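You operate a simulated robot arm through the tools that you are given. There is no shell and no other tool.

The job below is to be done with a simulated robot arm. You get a single attempt, and the scene is never put back.

Task
Lid the green jar and the brown pot, then wipe the tea stain off the table.
Fine: the cloth goes back where it lay. What is to be rubbed or washed off counts as gone when no trace of it is left.

The check looks at the end state, three seconds after you hand in, the way a careful person would. Anything else that was tipped, shoved, dropped, spilled or broken makes it a failure. Lids that push on must go on centred and level and be pressed home; caps that screw on are set level and turned clockwise until they are tight. Flat cloth is picked up by pressing the open fingertips on it (5 to 10 N) and closing them slowly along it; thin cloth reads only 2 to 8 mm in the jaws.

Robot
A 6-joint arm with a two-finger gripper, fixed in place. Base frame: the origin is at the foot of the arm, x ahead of it, y to its left, z up; the work surface is at about z = 745. Units: mm, rad, N and s.
It reaches about 1298 mm from its shoulder. Its first joint turns from -2.601 to 2.601 rad. Payload 1.57 kg.
The TCP is the grasp point between the finger pads, 21 mm short of the fingertips. In the tool frame z runs along the fingers and y along their closing line. Largest opening 70 mm; the body of the gripper starts 50 mm behind the TCP.
Orientation is that of the tool frame in the base frame, as a unit quaternion [x, y, z, w]. With the fingers straight down and closing along the base's y, the tool's x points along the base's -x, its y along +y and its z along -z.

Tools
- The arm moves only by the tool nudge_tool. Its argument "increments" is a list of rows, each a list of 6 numbers: the shift along the tool's x, y, z in m, then the turn, a rotation vector about the tool's x, y, z in rad. In form: [[x, y, z, rx, ry, rz], ...]. A call has 1 to 20 rows; each row shifts and turns the commanded pose from where the row before left it, along the tool's axes as they then stand. "fingers" is the closure in counts, from 0 (fully open) to 255 (shut), set as the call begins (left out, the last holds). Rows are played at 5 a second. More than 50 mm and 0.15 rad between two rows, or a gripper value outside its range, and nothing of the call is played. A pose out of reach is approached as far as the arm can. The call stops where the force on the tool passes 50 N (or 10 N more than at its start, if that is more) or the arm is blocked; 0.2 s more then pass. Each finger halts on what it meets, pressing with about 30 N; the grip force reading is that of the motor and also rises with nothing between the fingers. The clock runs only during rows and for 0.2 s after the last one: add rows that do not move to give the fingers time. The reply holds the time, the measured pose of the TCP, the force on the tool along the base axes, the opening and the grip force, in the units named above and with some noise, with the torque about the TCP (base axes, N m) and any sound that the robot's microphone picked up, and new pictures: "pictures" is both (left out), scene, wrist or none.
- Cameras (640 x 400 px; columns grow to the right, rows downward): "scene" is fixed at [400.2, -647, 1343.2]; the picture's right is [0.79, -0.62, 0.00], its down [-0.55, -0.70, -0.46] and it looks along [0.28, 0.36, -0.89] (base axes); focal length 222 px, centre (320, 200). "wrist" rides on the gripper at [79, 4, -81] in the tool frame; the picture's right is [-0.05, 1.00, 0.00], its down [-0.67, -0.04, -0.75] and it looks along [-0.74, -0.04, 0.67] (tool axes); focal length 256 px, centre (320, 200).
- move_column(by): slides the trunk up (or, below 0, down) by that many mm; the arm rides with it, the base frame stays. It gives what a move gives, with no picture.
- pixel_to_xyz(camera, pixels): there is no depth. For up to 12 entries [column, row, z] of the newest picture of that camera ("zoom" is the newest enlarged one), the place [x, y] in the base frame at which the ray of that pixel passes the height z, good to about 2 mm, but the place of the scene camera against the robot may be out by one fixed shift of up to 12 mm in any direction. The clock stands still meanwhile.
- inspect(camera, box): a new picture of the part [left, top, right, bottom] of that camera's present view, enlarged. The clock stands still meanwhile.
- sign_off(): hands the job in; it is judged then, once.

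Open the gripper and draw the arm clear of the work before you hand the job in, unless the task says otherwise.

The tools are called after "Request:" as a command line: name --pt "numbers of a row" for each row, then --argument value for the rest, lists and objects as JSON in quotes. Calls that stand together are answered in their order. nudge_tool: Moves the arm, as the interface text tells. Its arguments: {"type":"object","properties":{"increments":{"type":"array","items":{"type":"array","items":{"type":"number"}}},"fingers":{"type":"number"},"pictures":{"type":"string","enum":["both","scene","wrist","none"]}},"required":["increments"]} The other tools are called the same way: move_column (by) slides the trunk up or down; pixel_to_xyz (camera, pixels) gives the place at which the rays of pixels pass given heights; inspect (camera, box) takes an enlarged picture of a part of a camera's view; sign_off () hands the job in.

At the start:

```text
clock: 0.0
position: [488.1, -466.9, 1068.8]
tcp_rot: [0.001, 1.0, -0.001, 0.0]
ft_force: [-1.0, -0.1, 0.8]
moment: [0.02, 0.03, 0.01]
opening: 69.9
gripper_force: 0.1
trunk travel left (down, up): [-750.0, 220.0]
```

scene: 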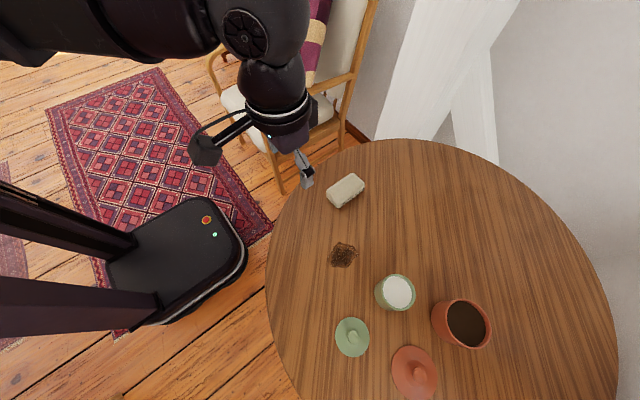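
wrist: 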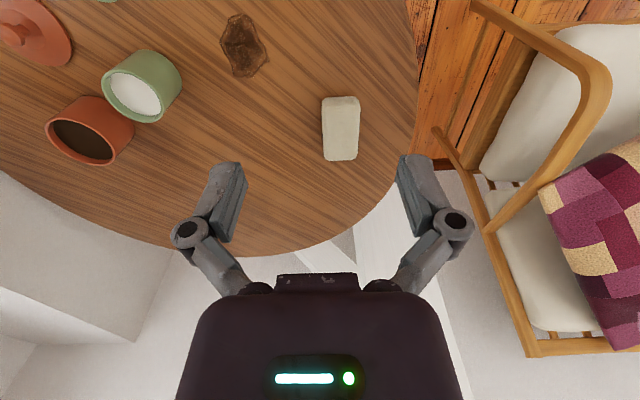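

The scene shows the green jar at about (396,292), its lid at (352,337), the brown pot at (461,324), its lid at (415,371), the stain at (343,255) and a cloth/sponge at (345,190). I'll look closer at each of them.

Request:
inspect --camera "scene" --box '[310, 250, 510, 400]'

Request:
inspect --camera "scene" --box '[290, 150, 410, 280]'

Request:
inspect --camera "wrist" --box '[0, 0, 420, 260]'

Request:
pixel_to_xyz --camera "scene" --pixels '[[345, 190, 745], [343, 255, 745], [396, 292, 800], [352, 337, 745], [465, 324, 800], [415, 371, 745], [352, 337, 770], [415, 371, 770]]'

Request:
pixel_to_xyz --camera "wrist" --pixels '[[340, 128, 745], [243, 45, 745], [143, 85, 800], [85, 135, 800], [30, 30, 745], [325, 97, 765], [358, 97, 765], [325, 160, 765], [358, 160, 765]]'

```text
2.67 times, centred on (410, 325) of scene
```

zoom: 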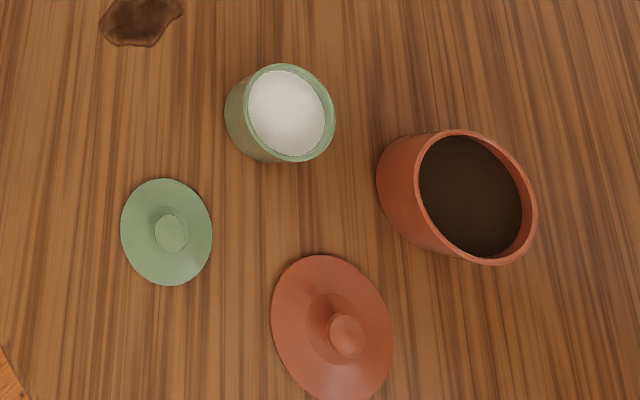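

```text
3.08 times, centred on (350, 215) of scene
```

zoom: 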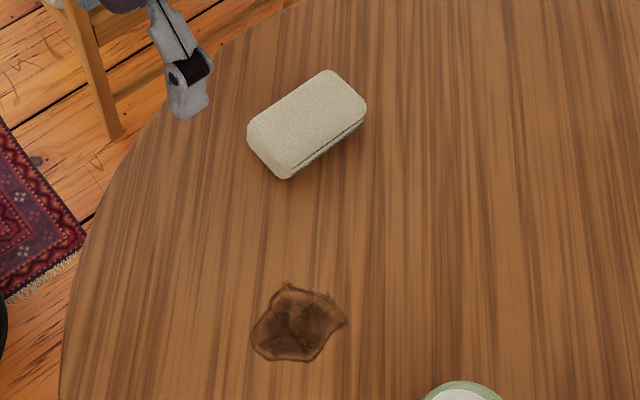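

```text
1.52 times, centred on (210, 130) of wrist
```

zoom: 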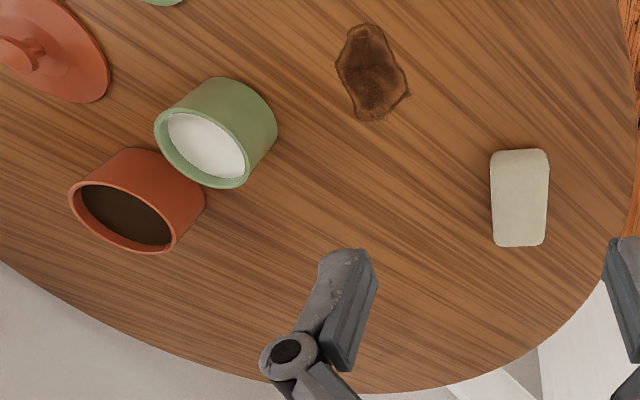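

```text
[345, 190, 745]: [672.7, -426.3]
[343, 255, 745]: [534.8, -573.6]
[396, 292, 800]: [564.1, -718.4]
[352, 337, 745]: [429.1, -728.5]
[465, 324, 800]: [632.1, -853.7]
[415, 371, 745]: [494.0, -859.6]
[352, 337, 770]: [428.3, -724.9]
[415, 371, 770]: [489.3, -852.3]
```

```text
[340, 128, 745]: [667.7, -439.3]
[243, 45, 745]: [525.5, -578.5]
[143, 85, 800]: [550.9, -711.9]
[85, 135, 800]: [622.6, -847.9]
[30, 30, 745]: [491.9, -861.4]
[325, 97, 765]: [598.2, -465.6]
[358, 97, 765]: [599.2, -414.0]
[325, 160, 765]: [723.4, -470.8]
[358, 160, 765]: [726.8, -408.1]
```

The wrist picture gives sponge at ≈(668,-439), stain ≈(526,-578) and jar ≈(551,-712), with the scene camera offset by roughly (+7,+5). I'll move over near the green lid (scene (352,337)) at a safe height to see it with the wrist camera.

Request:
nudge_tool --pt "0.01225 -0.03225 0.0211 0 0 0" --pt "0.01225 -0.03225 0.0211 0 0 0" --pt "0.01225 -0.03225 0.0211 0 0 0" --pt "0.01225 -0.03225 0.0211 0 0 0" --pt "0.01225 -0.03225 0.0211 0 0 0" --pt "0.01225 -0.03225 0.0211 0 0 0" --pt "0.01225 -0.03225 0.0211 0 0 0" --pt "0.01225 -0.03225 0.0211 0 0 0" --pt "0 0 0 0 0 0" --fingers 0

```text
clock: 2.0
position: [391.2, -723.9, 1069.0]
tcp_rot: [-0.001, 1.0, 0.001, 0.0]
ft_force: [-0.1, 0.1, -0.1]
moment: [-0.05, 0.03, 0.0]
opening: 70.0
gripper_force: 0.1
out of reach, approached as far as the arm can: row 1, 2, 3, 4, 5, 6, 7, 8
trunk travel left (down, up): [-750.0, 220.0]
```

scene: 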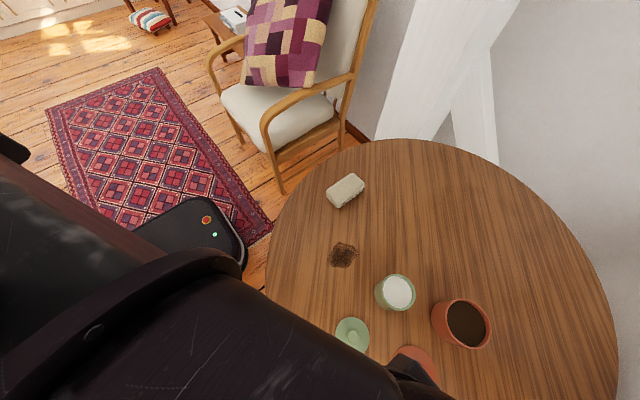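
wrist: 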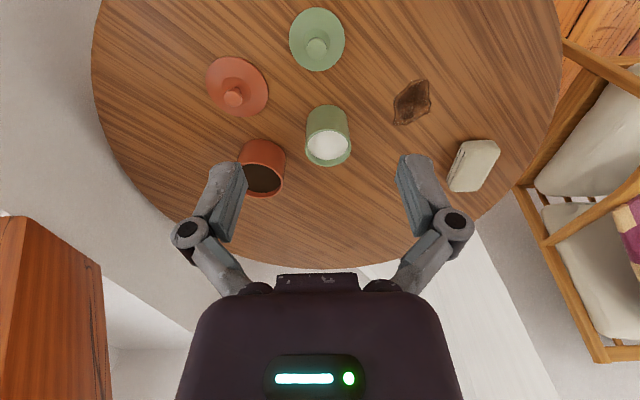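

The arm seems unable to go below z≈1069 at this trunk height (rows flagged out of reach), so I lower the trunk to bring the workspace down; table clearance now is about 300 mm.

Request:
move_column --by -150

```text
clock: 3.8
position: [391.9, -722.8, 918.4]
tcp_rot: [0.0, 1.0, 0.0, -0.001]
ft_force: [-0.2, 0.3, 0.0]
moment: [-0.01, 0.01, 0.02]
opening: 69.8
gripper_force: 0.1
trunk travel left (down, up): [-600.0, 370.0]
```

The TCP rode down to z=918. I test a small downward move and look at the new view.

Request:
nudge_tool --pt "0 0 0.01 0 0 0" --pt "0 0 0.0 0 0 0"

```text
clock: 4.3
position: [391.8, -723.9, 918.2]
tcp_rot: [0.0, 1.0, 0.001, 0.001]
ft_force: [-0.2, -0.3, -0.7]
moment: [0.01, 0.0, 0.01]
opening: 70.0
gripper_force: 0.0
out of reach, approached as far as the arm can: row 1
trunk travel left (down, up): [-600.0, 370.0]
```

scene: 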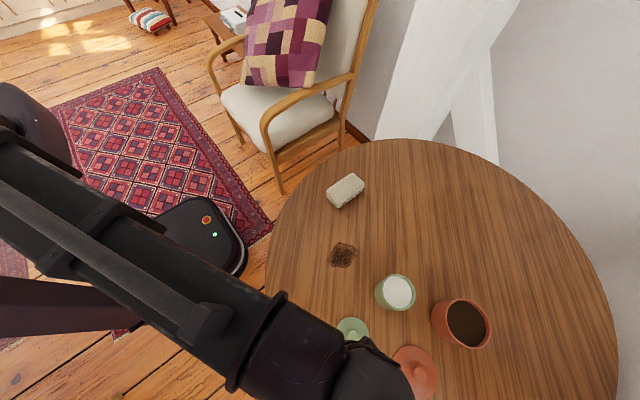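
wrist: 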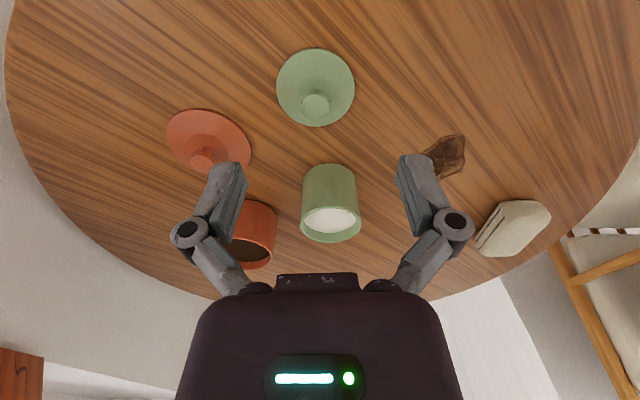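

Green lid is at wrist (315,88) and jar at (330,205). I test whether the arm can go up and back down on its own, to understand the z limit.

Request:
nudge_tool --pt "0 0 -0.03 0 0 0" --pt "0 0 -0.03 0 0 0" --pt "0 0 0 0 0 0" --pictures "none"

Request:
nudge_tool --pt "0 0 0.03 0 0 0" --pt "0 0 0 0 0 0" --pictures "none"

```text
clock: 5.2
position: [391.7, -723.2, 918.7]
tcp_rot: [0.0, 1.0, 0.0, 0.0]
ft_force: [0.2, -0.6, 0.3]
moment: [0.0, -0.02, 0.03]
opening: 69.7
gripper_force: 0.0
out of reach, approached as far as the arm can: row 1, 2
trunk travel left (down, up): [-600.0, 370.0]
```

```text
clock: 5.8
position: [390.7, -723.8, 918.2]
tcp_rot: [0.0, 1.0, 0.0, 0.0]
ft_force: [0.7, -0.2, 0.1]
moment: [0.01, 0.0, 0.03]
opening: 70.2
gripper_force: 0.1
out of reach, approached as far as the arm can: row 1
trunk travel left (down, up): [-600.0, 370.0]
```

Neither up nor down changed z, which may be because the commanded z still lies below the limit. I raise the command by 200 mm in total to find out.

Request:
nudge_tool --pt "0 0 -0.04 0 0 0" --pt "0 0 -0.04 0 0 0" --pt "0 0 -0.04 0 0 0" --pt "0 0 -0.04 0 0 0" --pt "0 0 -0.04 0 0 0" --pt "0 0 0 0 0 0" --pictures "none"

```text
clock: 7.2
position: [391.7, -723.0, 917.6]
tcp_rot: [0.001, 1.0, -0.001, 0.0]
ft_force: [0.5, -0.3, 0.4]
moment: [-0.02, -0.01, 0.0]
opening: 69.9
gripper_force: 0.1
out of reach, approached as far as the arm can: row 1, 2, 3, 4, 5
trunk travel left (down, up): [-600.0, 370.0]
```

Still no z change, so vertical motion apparently comes only from the column. I test a still row, a small yaw and a small sideways shift to see which of them are free.

Request:
nudge_tool --pt "0 0 0 0 0 0" --pt "0 0 0 0 0 0.1" --pt "0 0 0 0 0 -0.1" --pt "0.01 0 0 0 0 0" --pt "0 0 0 0 0 0" --pictures "none"

Request:
nudge_tool --pt "0 0 0 0.1 0 0" --pt "0 0 0 0 0 0" --pictures "none"

```text
clock: 8.3
position: [379.4, -723.1, 919.3]
tcp_rot: [0.0, 1.0, 0.0, -0.001]
ft_force: [-0.3, 0.0, 0.2]
moment: [0.03, 0.01, 0.02]
opening: 69.9
gripper_force: 0.0
trunk travel left (down, up): [-600.0, 370.0]
```

```text
clock: 8.9
position: [380.9, -722.5, 920.4]
tcp_rot: [0.0, 0.999, -0.05, 0.0]
ft_force: [0.5, 0.2, 0.4]
moment: [0.02, 0.02, 0.0]
opening: 70.2
gripper_force: 0.0
trunk travel left (down, up): [-600.0, 370.0]
```

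Yaw, lateral shift and tilt all work; I undo the tilt and retry one small z step from this fresh state.

Request:
nudge_tool --pt "0 0 0 -0.1 0 0" --pt "0 0 0.02 0 0 0" --pt "0 0 0 0 0 0" --pictures "none"

```text
clock: 9.8
position: [379.7, -722.4, 918.3]
tcp_rot: [0.0, 1.0, 0.0, 0.0]
ft_force: [0.4, -0.3, -0.4]
moment: [-0.02, 0.02, 0.03]
opening: 69.8
gripper_force: 0.1
out of reach, approached as far as the arm can: row 2
trunk travel left (down, up): [-600.0, 370.0]
```

Vertical motion is by column only. Now I take a fresh wrist view to measure lid and jar geometry.

Request:
nudge_tool --pt "0 0 0 0 0 0" --pictures "both"

Request:
inspect --camera "wrist" --box '[140, 20, 400, 280]'

```text
clock: 10.2
position: [381.1, -723.1, 918.5]
tcp_rot: [0.0, 1.0, 0.0, 0.0]
ft_force: [-0.2, 0.7, 1.3]
moment: [0.03, 0.02, -0.01]
opening: 69.9
gripper_force: 0.1
trunk travel left (down, up): [-600.0, 370.0]
```

scene: 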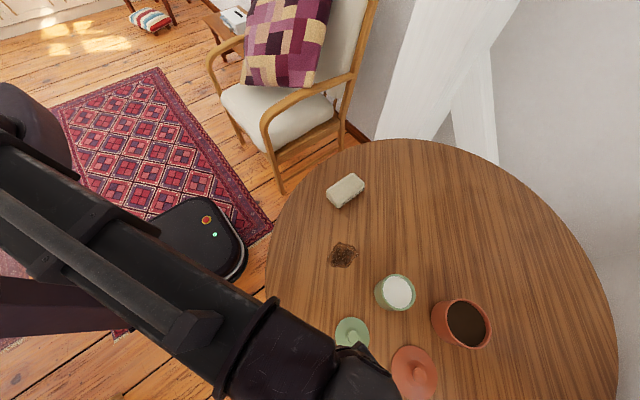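
wrist: 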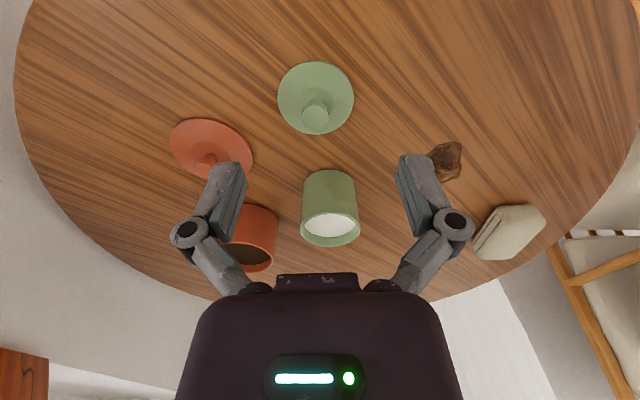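

```text
1.54 times, centred on (270, 150) of wrist
```

zoom: 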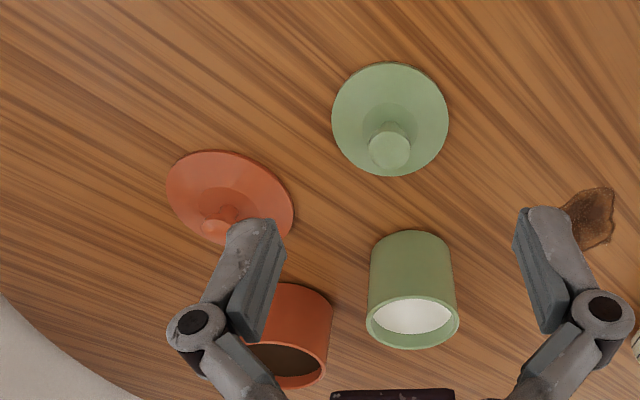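

I convert pixels of the zoom: lid rim left (331,118), right (448,118), top (390,62), bottom (390,176), knob top centre (389,150), plus jar rim (413,322), base and others.

Request:
pixel_to_xyz --camera "zoom" --pixels '[[331, 118, 748], [448, 118, 748], [390, 62, 748], [390, 176, 748], [389, 150, 770], [389, 150, 780], [389, 150, 790], [369, 150, 780], [410, 150, 780], [413, 322, 800], [413, 322, 820], [413, 232, 745]]'

Request:
pixel_to_xyz --camera "zoom" --pixels '[[366, 322, 800], [460, 322, 800], [413, 296, 800], [413, 348, 800], [366, 322, 820], [460, 322, 820], [413, 296, 820], [413, 348, 820], [370, 265, 745], [455, 265, 745], [165, 185, 748], [293, 210, 748]]'

```text
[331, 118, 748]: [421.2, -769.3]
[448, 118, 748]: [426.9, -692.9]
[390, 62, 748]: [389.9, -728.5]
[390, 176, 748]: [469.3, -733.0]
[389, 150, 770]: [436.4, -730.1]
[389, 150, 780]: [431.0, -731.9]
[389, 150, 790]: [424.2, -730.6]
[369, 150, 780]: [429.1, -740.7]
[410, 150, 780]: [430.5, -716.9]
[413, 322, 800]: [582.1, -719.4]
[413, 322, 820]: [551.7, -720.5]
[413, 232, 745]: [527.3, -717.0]
```

```text
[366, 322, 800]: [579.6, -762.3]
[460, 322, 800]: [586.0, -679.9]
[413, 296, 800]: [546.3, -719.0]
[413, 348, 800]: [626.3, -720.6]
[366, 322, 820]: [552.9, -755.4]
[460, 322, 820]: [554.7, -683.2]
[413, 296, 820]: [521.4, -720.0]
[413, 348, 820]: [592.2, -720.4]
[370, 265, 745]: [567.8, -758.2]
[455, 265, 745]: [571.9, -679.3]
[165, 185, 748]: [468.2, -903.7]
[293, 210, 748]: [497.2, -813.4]
```

Estimates: green lid centre ≈(430,-731), Ø≈78, knob top ≈z 780; jar centre ≈(562,-720), rim ≈z 816. I go lower (fingertips at ~829, still above the jar) to refine.

Request:
nudge_tool --pt "-0.02 -0.008 0 0 0 0" --pt "0 0 0 0 0 0" --pictures "none"

Request:
move_column --by -66

Request:
nudge_tool --pt "0 0 0 0 0 0"

Request:
inspect --camera "wrist" --box '[220, 60, 420, 260]'

```text
clock: 10.8
position: [401.4, -732.3, 918.3]
tcp_rot: [0.0, 1.0, 0.0, -0.001]
ft_force: [0.0, -0.4, -1.1]
moment: [0.0, -0.01, -0.03]
opening: 70.1
gripper_force: 0.0
trunk travel left (down, up): [-600.0, 370.0]
```

```text
clock: 11.8
position: [402.6, -730.1, 853.1]
tcp_rot: [0.0, 1.0, 0.0, 0.0]
ft_force: [-0.4, -0.7, -0.7]
moment: [-0.01, -0.01, -0.01]
opening: 70.3
gripper_force: 0.1
trunk travel left (down, up): [-534.0, 436.0]
```

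```text
clock: 12.2
position: [402.3, -730.8, 851.6]
tcp_rot: [0.001, 1.0, 0.001, 0.0]
ft_force: [0.2, -0.5, 0.7]
moment: [0.0, -0.01, 0.01]
opening: 70.1
gripper_force: 0.1
trunk travel left (down, up): [-534.0, 436.0]
```

scene: 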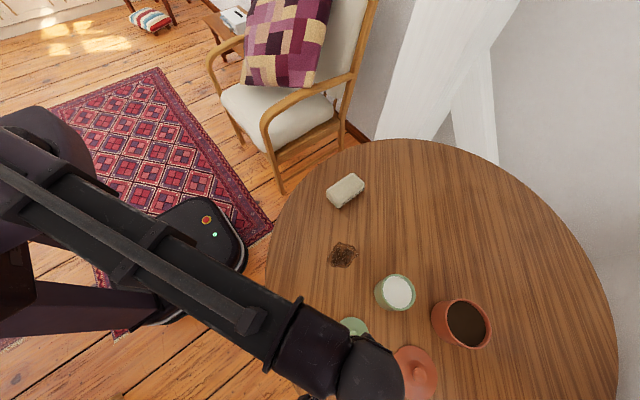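
wrist: 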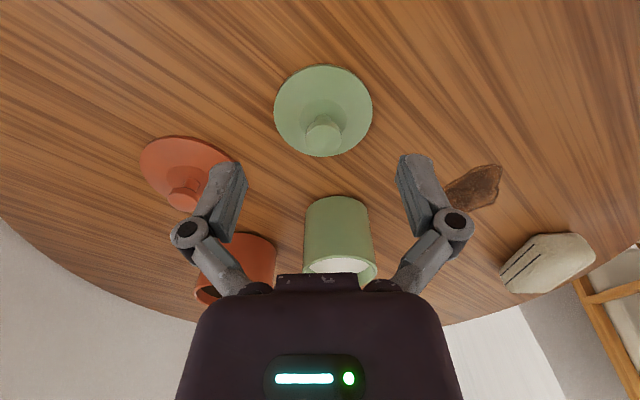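

```text
2.00 times, centred on (320, 160) of wrist
```

zoom: 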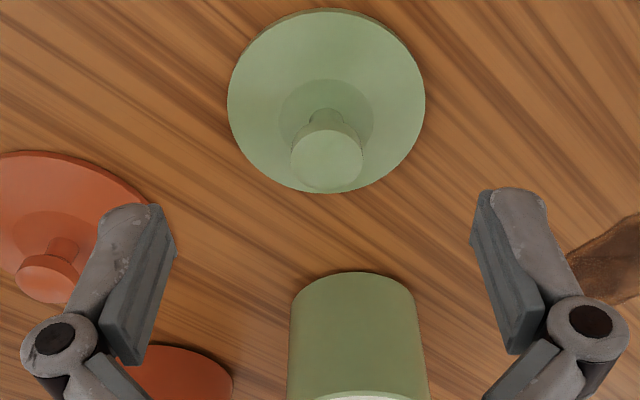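

Knob top is now at zoom (327,164), half-width 36 px; lid rim left (228,100), right (425,100), top (325,8), bottom (328,193). I convert these for several heights to triangulate.

Request:
pixel_to_xyz --camera "zoom" --pixels '[[228, 100, 750], [425, 100, 750], [325, 8, 750], [328, 193, 750], [327, 164, 770], [327, 164, 780], [327, 164, 785], [291, 164, 780], [363, 164, 780], [327, 134, 780], [327, 193, 780]]'

Request:
pixel_to_xyz --camera "wrist" --pixels '[[338, 196, 745], [304, 215, 745], [371, 215, 745], [342, 255, 816], [303, 266, 816], [378, 266, 816], [305, 215, 745], [371, 215, 745]]'

```text
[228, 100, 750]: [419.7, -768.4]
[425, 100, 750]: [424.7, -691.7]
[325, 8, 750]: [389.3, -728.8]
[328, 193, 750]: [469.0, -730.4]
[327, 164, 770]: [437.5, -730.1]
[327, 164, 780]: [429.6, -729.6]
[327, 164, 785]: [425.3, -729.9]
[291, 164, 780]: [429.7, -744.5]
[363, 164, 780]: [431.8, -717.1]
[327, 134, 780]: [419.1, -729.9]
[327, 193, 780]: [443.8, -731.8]
```

```text
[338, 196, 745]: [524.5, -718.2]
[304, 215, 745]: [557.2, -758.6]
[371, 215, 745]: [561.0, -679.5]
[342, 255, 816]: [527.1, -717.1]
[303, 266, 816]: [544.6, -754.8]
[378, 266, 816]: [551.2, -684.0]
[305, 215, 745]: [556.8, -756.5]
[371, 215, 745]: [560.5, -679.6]
```

Knob top fits at ≈(429.8,-730), z≈780, Ø≈27. I centre the TCP over it before lowering.

Request:
nudge_tool --pt "-0.0275 0.0005 0 0 0 0" --pt "0 0 0 0 0 0" --pt "0 0 0 0 0 0" --pictures "wrist"

Request:
inspect --camera "wrist" --box '[220, 20, 420, 220]'

```text
clock: 13.0
position: [428.6, -729.0, 853.0]
tcp_rot: [0.0, 1.0, 0.001, 0.001]
ft_force: [0.4, -0.8, -0.1]
moment: [-0.01, 0.02, -0.03]
opening: 70.1
gripper_force: 0.0
trunk travel left (down, up): [-534.0, 436.0]
```

wrist: 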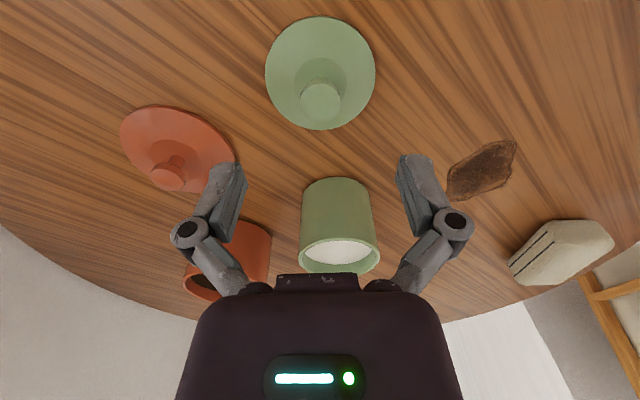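

```text
2.00 times, centred on (320, 120) of wrist
```

zoom: 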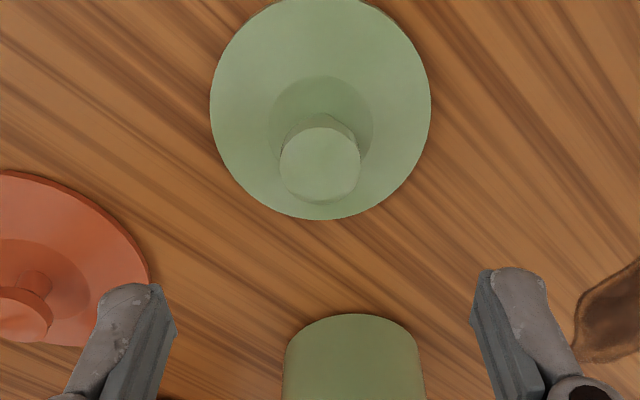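

Knob top at wrist (320,101), where the tool axis at z≈780 should appear (320,102): centred. I lower with the column by 45 mm and check.

Request:
move_column --by -45

Request:
nudge_tool --pt "0 0 0 0 0 0" --pictures "wrist"

Request:
inspect --camera "wrist" --box '[200, 50, 440, 250]'

```text
clock: 13.9
position: [428.5, -729.4, 807.1]
tcp_rot: [0.0, 1.0, 0.0, 0.0]
ft_force: [0.5, 0.5, 0.1]
moment: [-0.02, -0.01, 0.0]
opening: 70.1
gripper_force: 0.0
trunk travel left (down, up): [-489.0, 481.0]
```

```text
clock: 14.3
position: [428.9, -730.0, 807.9]
tcp_rot: [0.0, 1.0, 0.0, 0.0]
ft_force: [0.2, 0.9, 0.4]
moment: [0.02, -0.01, 0.02]
opening: 70.1
gripper_force: 0.0
trunk travel left (down, up): [-489.0, 481.0]
```

wrist: 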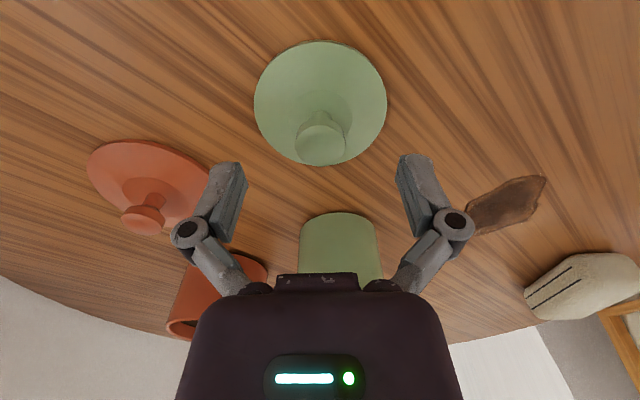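

```text
2.00 times, centred on (320, 150) of wrist
```

zoom: 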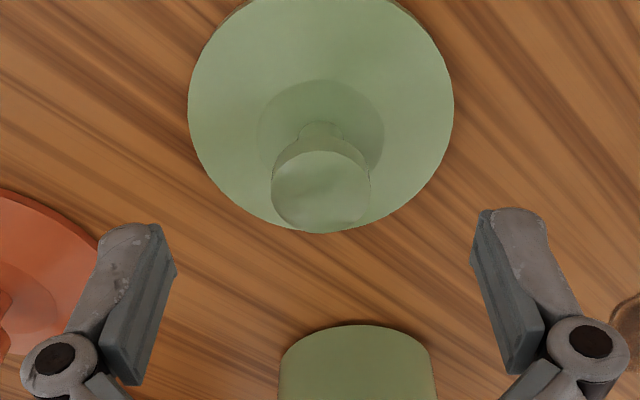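

Triangulation now gives knob top z≈780.5 and Ø≈25, well centred. I lower 22 mm more (fingertips to ≈764.5), watching force.

Request:
move_column --by -16

Request:
move_column --by -6

Request:
nudge_tool --pt "0 0 0 0 0 0" --pictures "wrist"

Request:
inspect --camera "wrist" --box '[200, 50, 440, 250]'

```text
clock: 14.9
position: [428.5, -730.4, 791.4]
tcp_rot: [0.0, 1.0, 0.0, 0.0]
ft_force: [-0.7, -0.5, 0.3]
moment: [0.01, -0.01, 0.0]
opening: 70.0
gripper_force: 0.0
trunk travel left (down, up): [-473.0, 497.0]
```

```text
clock: 15.4
position: [428.9, -730.1, 786.0]
tcp_rot: [0.0, 1.0, 0.0, -0.001]
ft_force: [0.1, 0.0, -0.4]
moment: [0.01, 0.0, -0.01]
opening: 69.7
gripper_force: 0.1
trunk travel left (down, up): [-467.0, 503.0]
```

```text
clock: 15.8
position: [428.8, -730.4, 785.5]
tcp_rot: [0.0, 1.0, 0.0, 0.0]
ft_force: [0.2, -0.8, -0.3]
moment: [-0.02, -0.01, 0.01]
opening: 70.1
gripper_force: 0.1
trunk travel left (down, up): [-467.0, 503.0]
```

wrist: 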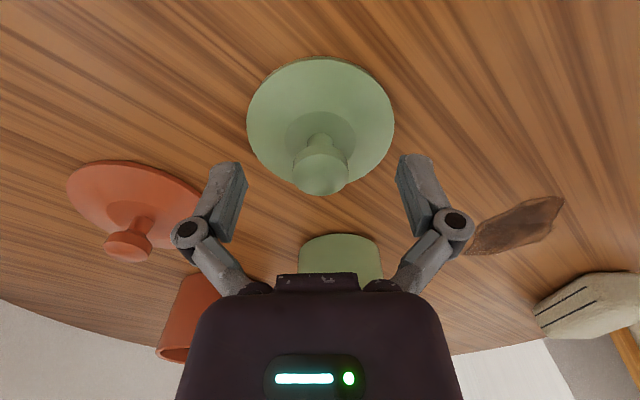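

```text
2.00 times, centred on (320, 150) of wrist
```

zoom: 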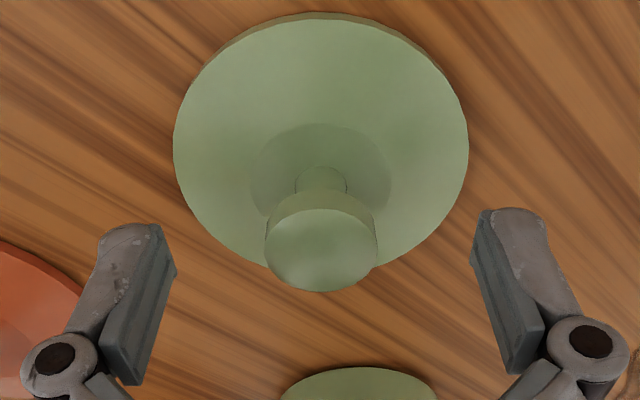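

The knob is still centred between the fingers (zoom (321,250)), with the tips about 16 mm below its top. I close the fingers on it.

Request:
nudge_tool --pt "0 0 0 0 0 0" --pt "0 0 0 0 0 0" --pt "0 0 0 0 0 0" --pt "0 0 0 0 0 0" --fingers 255 --pictures "wrist"

```text
clock: 16.9
position: [428.6, -730.5, 786.9]
tcp_rot: [-0.001, 1.0, -0.001, 0.001]
ft_force: [0.3, -0.2, 6.7]
moment: [-0.01, 0.0, 0.01]
opening: 24.5
gripper_force: 30.6
trunk travel left (down, up): [-467.0, 503.0]
```

wrist: 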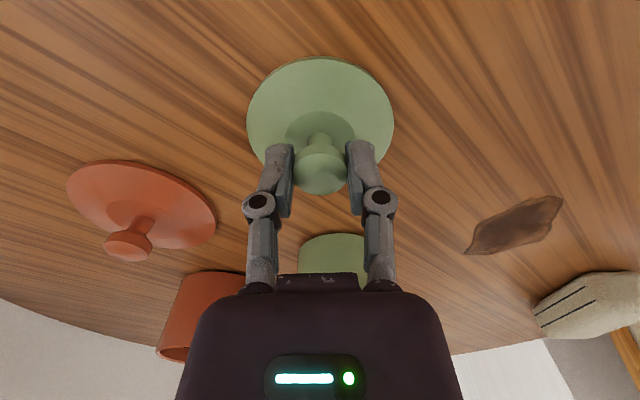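

Gripped at 24.5 mm with 30 N; a 6.7 N upward reaction suggests light contact. I lift a little and read.

Request:
move_column --by 10

Request:
nudge_tool --pt "0 0 0 0 0 0" --pictures "wrist"

Request:
inspect --camera "wrist" --box '[200, 30, 440, 230]'

```text
clock: 17.4
position: [429.4, -729.8, 795.9]
tcp_rot: [0.0, 1.0, -0.001, 0.0]
ft_force: [-0.4, 1.1, -0.3]
moment: [-0.02, 0.05, 0.01]
opening: 24.1
gripper_force: 29.4
trunk travel left (down, up): [-477.0, 493.0]
```

```text
clock: 17.8
position: [428.3, -729.1, 795.7]
tcp_rot: [0.0, 1.0, 0.0, 0.0]
ft_force: [0.0, 0.1, -1.3]
moment: [0.01, -0.01, 0.0]
opening: 24.8
gripper_force: 30.3
trunk travel left (down, up): [-477.0, 493.0]
```

wrist: 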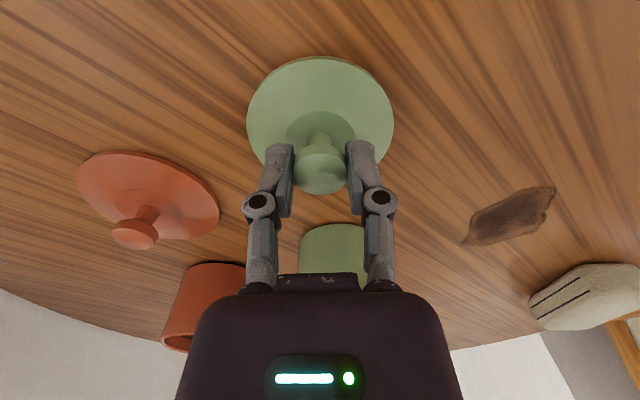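

```text
2.00 times, centred on (320, 130) of wrist
```

zoom: 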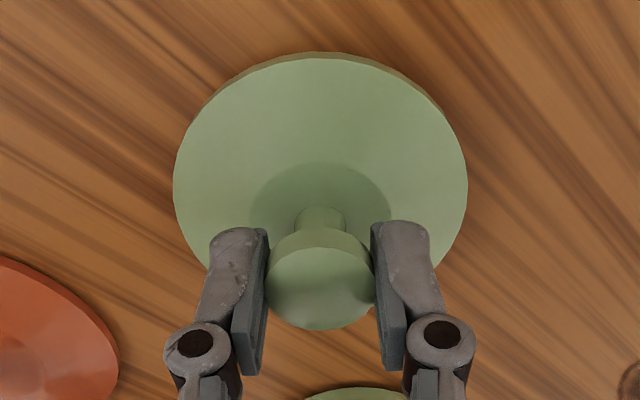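

The lid is held level (about 1 N), knob still centred at TCP. I raise it 90 mm and move to the side of the jar so that the wrist camera sees the jar mouth past the lid.

Request:
move_column --by 90

Request:
nudge_tool --pt "-0.0235 0.03 0 0 0 0" --pt "-0.0235 0.03 0 0 0 0" --pt "-0.0235 0.03 0 0 0 0" --pt "0 0 0 0 0 0" --pt "0 0 0 0 0 0"

Request:
inspect --camera "wrist" --box '[100, 80, 340, 280]'

```text
clock: 19.1
position: [429.2, -729.8, 886.2]
tcp_rot: [0.0, 1.0, 0.0, -0.001]
ft_force: [0.4, -0.2, 0.3]
moment: [0.02, 0.02, 0.0]
opening: 24.3
gripper_force: 29.7
trunk travel left (down, up): [-567.0, 403.0]
```

```text
clock: 20.3
position: [500.3, -642.1, 885.9]
tcp_rot: [0.001, 1.0, 0.0, 0.0]
ft_force: [-1.1, -0.3, -1.0]
moment: [0.01, -0.02, 0.03]
opening: 24.4
gripper_force: 30.5
trunk travel left (down, up): [-567.0, 403.0]
```

scene: 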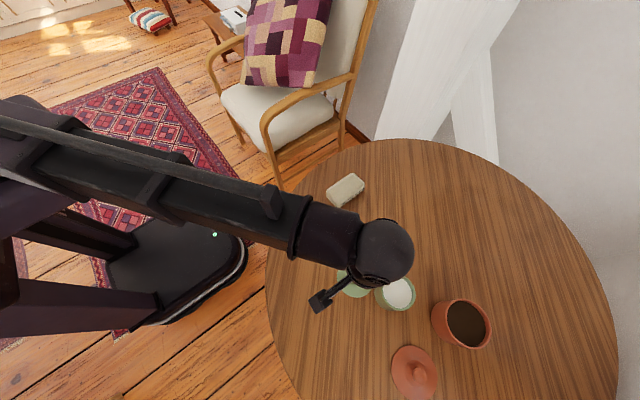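
wrist: 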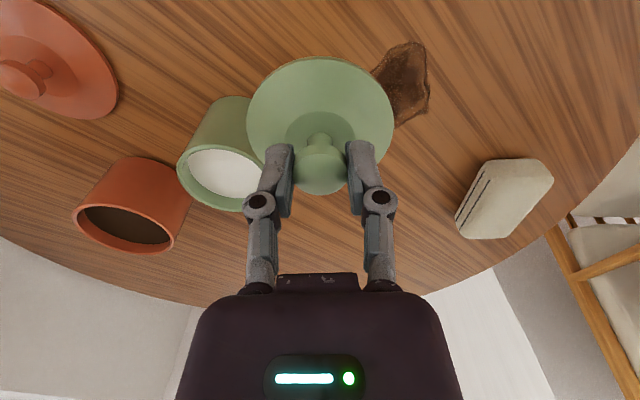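

```text
2.00 times, centred on (220, 180) of wrist
```

zoom: 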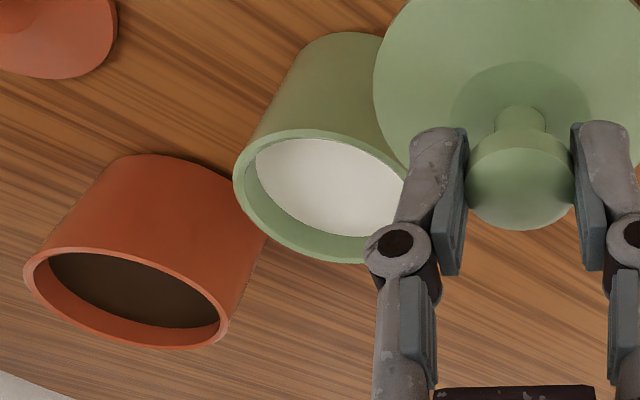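

The lid still hides the jar's right side; I move 60 mm more to +y for an unobstructed view of both vessels.

Request:
nudge_tool --pt "0 0.03 0 0 0 0" --pt "0 0.03 0 0 0 0" --pt "0 0 0 0 0 0" --pt "0 0 0 0 0 0" --pictures "wrist"

Request:
inspect --camera "wrist" --box '[0, 60, 256, 220]'

```text
clock: 21.3
position: [500.5, -579.4, 885.0]
tcp_rot: [0.001, 1.0, 0.0, 0.001]
ft_force: [-0.2, 0.3, -0.7]
moment: [0.03, -0.02, -0.01]
opening: 24.0
gripper_force: 30.0
trunk travel left (down, up): [-567.0, 403.0]
```

wrist: 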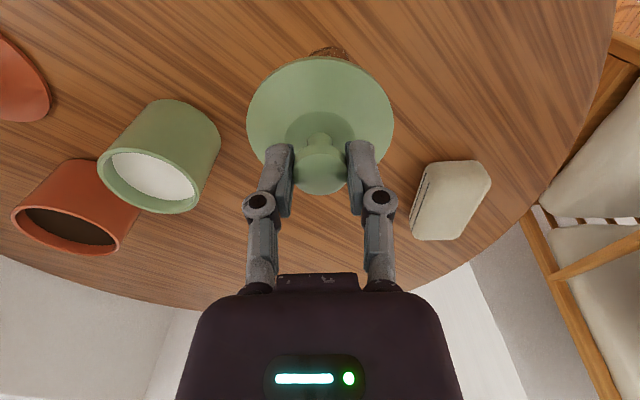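

```text
2.50 times, centred on (128, 140) of wrist
```

zoom: 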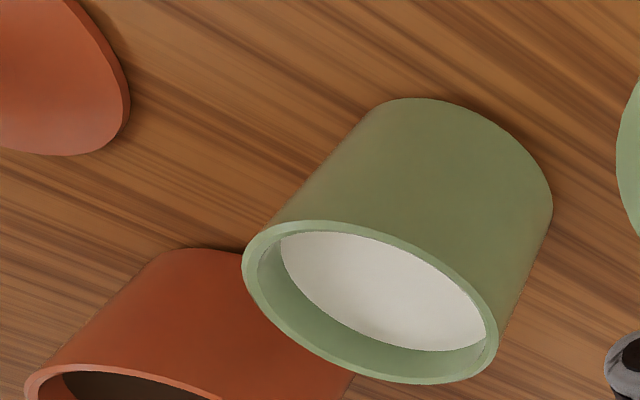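

I take rim points in the zoom — left (242,268), top (312,220), right (498,338), bottom (440,384) — and convert at candidate rim heights for a circle fit, plus base-silhouette points.

Request:
pixel_to_xyz --camera "zoom" --pixels '[[242, 268, 816], [312, 220, 816], [498, 338, 816], [440, 384, 816], [430, 262, 816], [300, 340, 816], [242, 268, 808], [312, 220, 808], [498, 338, 808], [440, 384, 808], [430, 262, 808], [300, 340, 808]]'

Request:
pixel_to_xyz --camera "zoom" --pixels '[[553, 195, 745], [385, 103, 745], [470, 112, 745], [540, 165, 745], [430, 99, 745]]'

```text
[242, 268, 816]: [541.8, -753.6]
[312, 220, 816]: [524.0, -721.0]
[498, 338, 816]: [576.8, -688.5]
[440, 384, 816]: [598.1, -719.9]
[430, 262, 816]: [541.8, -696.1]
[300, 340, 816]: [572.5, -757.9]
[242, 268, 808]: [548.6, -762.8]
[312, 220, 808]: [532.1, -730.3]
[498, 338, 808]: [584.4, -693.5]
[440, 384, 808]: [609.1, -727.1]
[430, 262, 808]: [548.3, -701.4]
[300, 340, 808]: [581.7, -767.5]
```

```text
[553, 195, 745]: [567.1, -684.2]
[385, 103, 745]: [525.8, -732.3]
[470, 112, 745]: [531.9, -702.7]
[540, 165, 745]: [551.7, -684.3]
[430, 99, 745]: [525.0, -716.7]
```

Circle fit: jar rim centre ≈(561.5,-721), r≈37, z≈816, base agrees. I carry the lid over the jar at the present height (lid bottom ≈845).

Request:
nudge_tool --pt "-0.0153 -0.0352 0 0 0 0" --pt "-0.0153 -0.0352 0 0 0 0" --pt "-0.0153 -0.0352 0 0 0 0" --pt "-0.0153 -0.0352 0 0 0 0" --pt "0 0 0 0 0 0" --pt "0 0 0 0 0 0"

Request:
inspect --camera "wrist" --box '[200, 20, 440, 220]'

```text
clock: 22.7
position: [561.2, -718.9, 885.7]
tcp_rot: [-0.001, 1.0, 0.0, 0.001]
ft_force: [-1.0, 1.0, -0.7]
moment: [-0.01, -0.03, -0.01]
opening: 24.2
gripper_force: 29.7
trunk travel left (down, up): [-567.0, 403.0]
```

scene: 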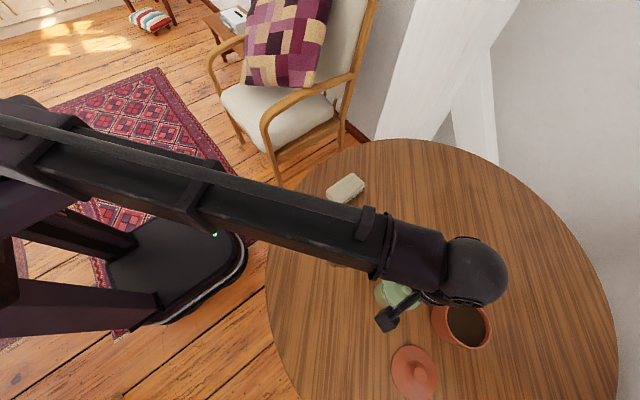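
wrist: 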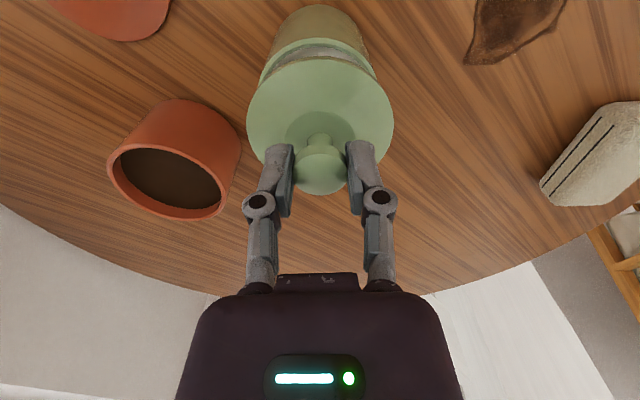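

```text
2.00 times, centred on (320, 120) of wrist
```

zoom: 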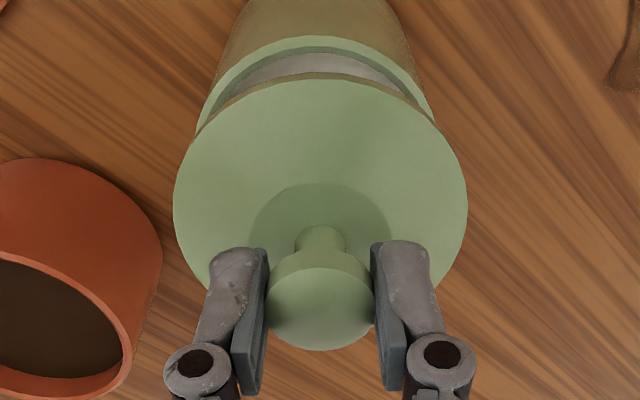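

The jar's near rim edge shows at zoom (318,36) above the lid. I zoom tighter on the overlap to refine the lateral and forward offsets.

Request:
inspect --camera "wrist" --box '[240, 20, 400, 120]'

```text
4.00 times, centred on (320, 70) of wrist
```

zoom: 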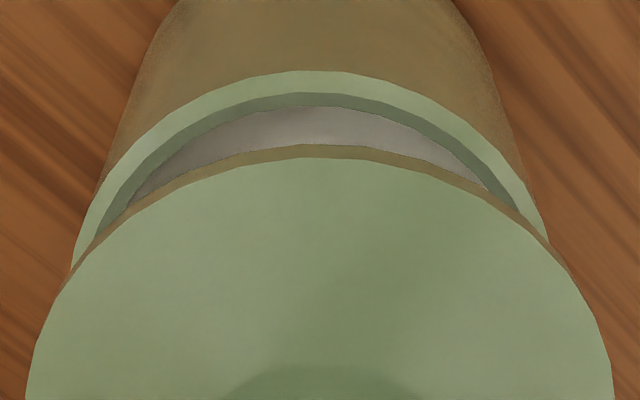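

I convert rim contour points of this 4x zoom at z=816 for a circle fit, and the lid's upper-edge points at its rim height (≈TCP−36=850).

Request:
pixel_to_xyz --camera "zoom" --pixels '[[308, 71, 816], [107, 178, 816], [72, 265, 816], [400, 85, 816], [507, 152, 816], [548, 238, 816], [310, 158, 850], [120, 220, 850], [500, 198, 850], [28, 380, 850], [610, 360, 850]]'

```text
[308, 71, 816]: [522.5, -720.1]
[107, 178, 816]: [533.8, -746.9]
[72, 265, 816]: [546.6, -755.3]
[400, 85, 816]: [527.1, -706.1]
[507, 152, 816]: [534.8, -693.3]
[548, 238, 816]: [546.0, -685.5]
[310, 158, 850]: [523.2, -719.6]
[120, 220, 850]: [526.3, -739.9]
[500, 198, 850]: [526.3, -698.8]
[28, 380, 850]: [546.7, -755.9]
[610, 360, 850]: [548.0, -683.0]
```

The jar-versus-lid offsets come out within ~1–2 mm. I lower to about 6 mm above the rim so that both edges lie at nearly the same depth, and compare again.

Request:
move_column --by -22

Request:
nudge_tool --pt "0 0 0 0 0 0" --pt "0 0 0 0 0 0"

Request:
inspect --camera "wrist" --box '[240, 30, 400, 130]'

Request:
inspect --camera "scene" --box '[350, 250, 450, 330]'

```text
clock: 23.4
position: [561.4, -719.2, 864.1]
tcp_rot: [0.001, 1.0, 0.001, 0.0]
ft_force: [-0.5, -0.1, -0.7]
moment: [-0.01, -0.02, -0.01]
opening: 24.0
gripper_force: 29.7
trunk travel left (down, up): [-545.0, 425.0]
```

```text
clock: 24.0
position: [561.0, -718.7, 863.7]
tcp_rot: [0.0, 1.0, 0.0, 0.0]
ft_force: [0.0, -0.6, -0.4]
moment: [0.05, 0.01, 0.0]
opening: 24.2
gripper_force: 30.0
trunk travel left (down, up): [-545.0, 425.0]
```

scene: 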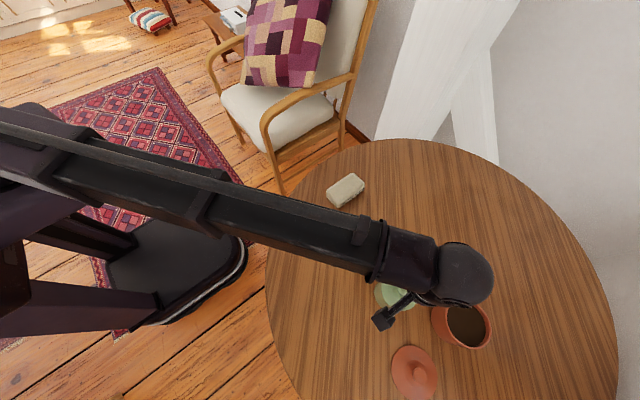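
wrist: 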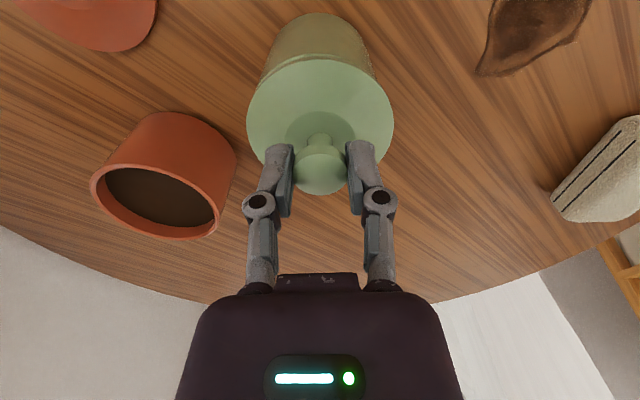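

```text
4.00 times, centred on (320, 80) of wrist
```

zoom: 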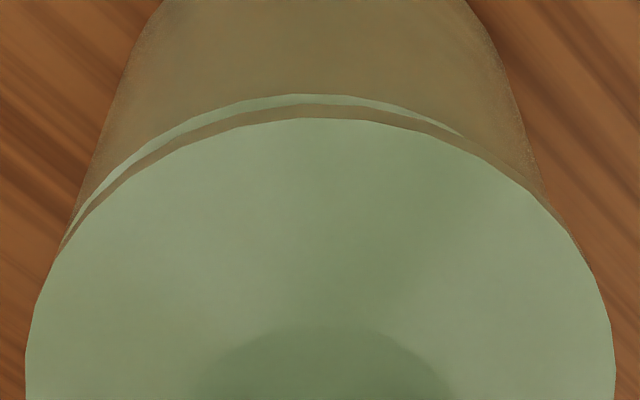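

```text
5.00 times, centred on (400, 290) of scene
```

zoom: 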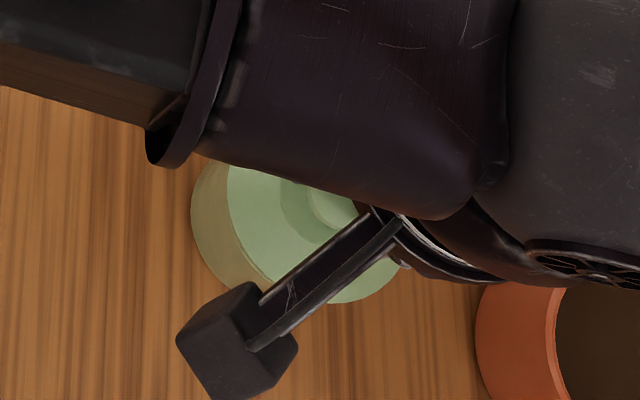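

In the 4x zoom the rim crescent runs from (65,235) to (462,135), i.e. shifted left, showing the jar about 1 mm toward −y and 1 mm toward −x of the lid. I shift the lid accordingly and compare again.

Request:
nudge_tool --pt "0.0012 -0.0011 0 0 0 0" --pt "0 0 0 0 0 0" --pt "0 0 0 0 0 0" --pictures "wrist"

Request:
inspect --camera "wrist" --box '[240, 30, 400, 130]'

```text
clock: 24.8
position: [559.5, -721.4, 862.9]
tcp_rot: [-0.001, 1.0, 0.0, 0.0]
ft_force: [-0.2, -0.3, -1.6]
moment: [0.0, -0.04, 0.01]
opening: 24.3
gripper_force: 30.3
trunk travel left (down, up): [-545.0, 425.0]
```

wrist: 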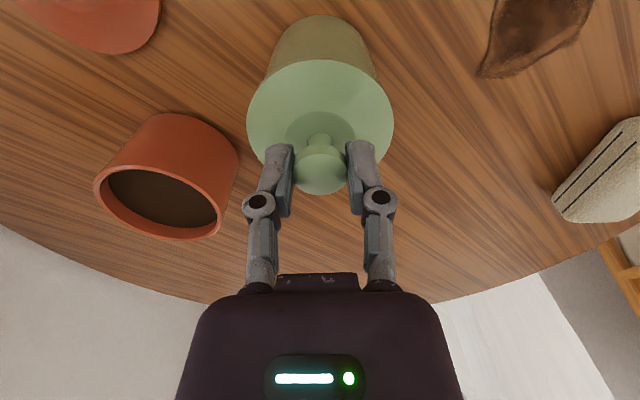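

```text
4.00 times, centred on (320, 80) of wrist
```

zoom: 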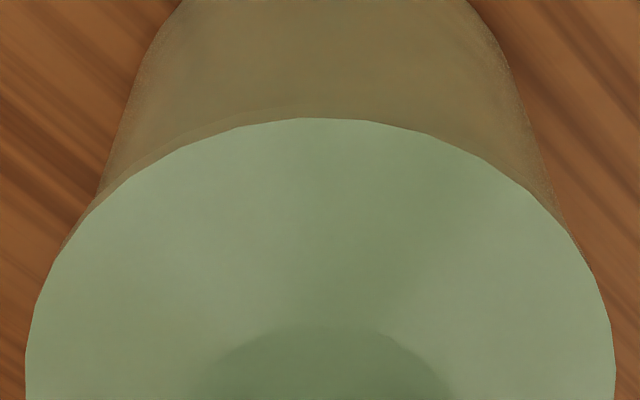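

The rim is now hidden behind the lid edge. I check the symmetry of jar silhouette against the lid about column 320 with tighter zooms on each side.

Request:
inspect --camera "wrist" --box '[240, 20, 320, 120]'

Request:
inspect --camera "wrist" --box '[320, 20, 400, 120]'

```text
4.00 times, centred on (280, 70) of wrist
```

zoom: 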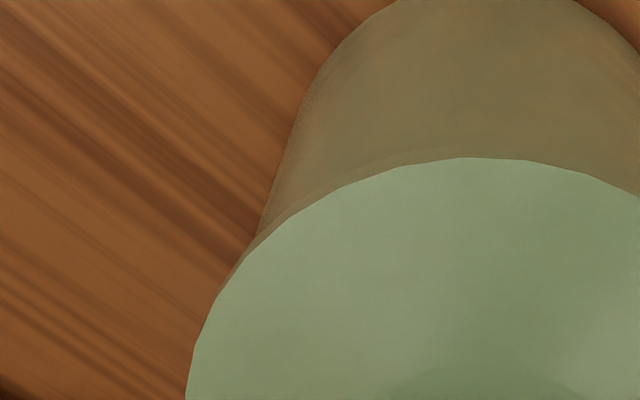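

```text
4.00 times, centred on (360, 70) of wrist
```

zoom: 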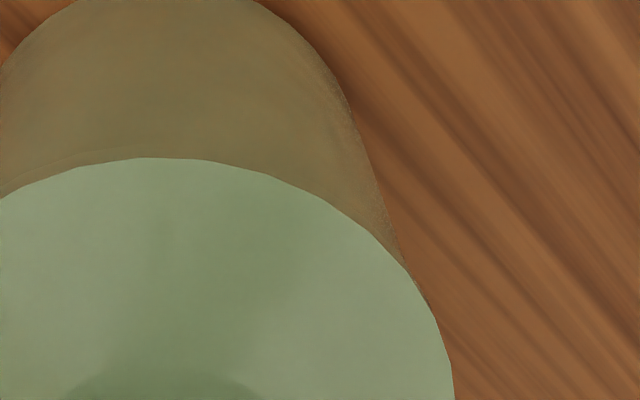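

Silhouettes: jar centred at column ≈321.3, lid at ≈320.3, so the jar is ~0.5 mm toward +y; I trim +0.4 mm in y, then lower 4 mm.

Request:
nudge_tool --pt "0 0.0004 0 0 0 0" --pt "0 0 0 0 0 0" --pictures "none"

Request:
move_column --by -4

Request:
move_column --by -1

```text
clock: 25.4
position: [559.9, -720.6, 862.4]
tcp_rot: [0.0, 1.0, 0.0, 0.001]
ft_force: [0.3, 0.4, 0.3]
moment: [-0.04, -0.01, -0.05]
opening: 24.3
gripper_force: 30.5
trunk travel left (down, up): [-545.0, 425.0]
```

```text
clock: 25.9
position: [558.8, -720.6, 860.7]
tcp_rot: [-0.001, 1.0, -0.001, 0.001]
ft_force: [0.0, -5.1, 17.3]
moment: [-0.14, 0.06, -0.05]
opening: 24.0
gripper_force: 30.3
trunk travel left (down, up): [-541.0, 429.0]
heard: snap
```

```text
clock: 26.4
position: [559.0, -720.2, 860.8]
tcp_rot: [0.0, 1.0, -0.002, 0.001]
ft_force: [1.8, -10.9, 34.4]
moment: [-0.24, -0.06, -0.01]
opening: 24.3
gripper_force: 29.7
trunk travel left (down, up): [-540.0, 430.0]
```

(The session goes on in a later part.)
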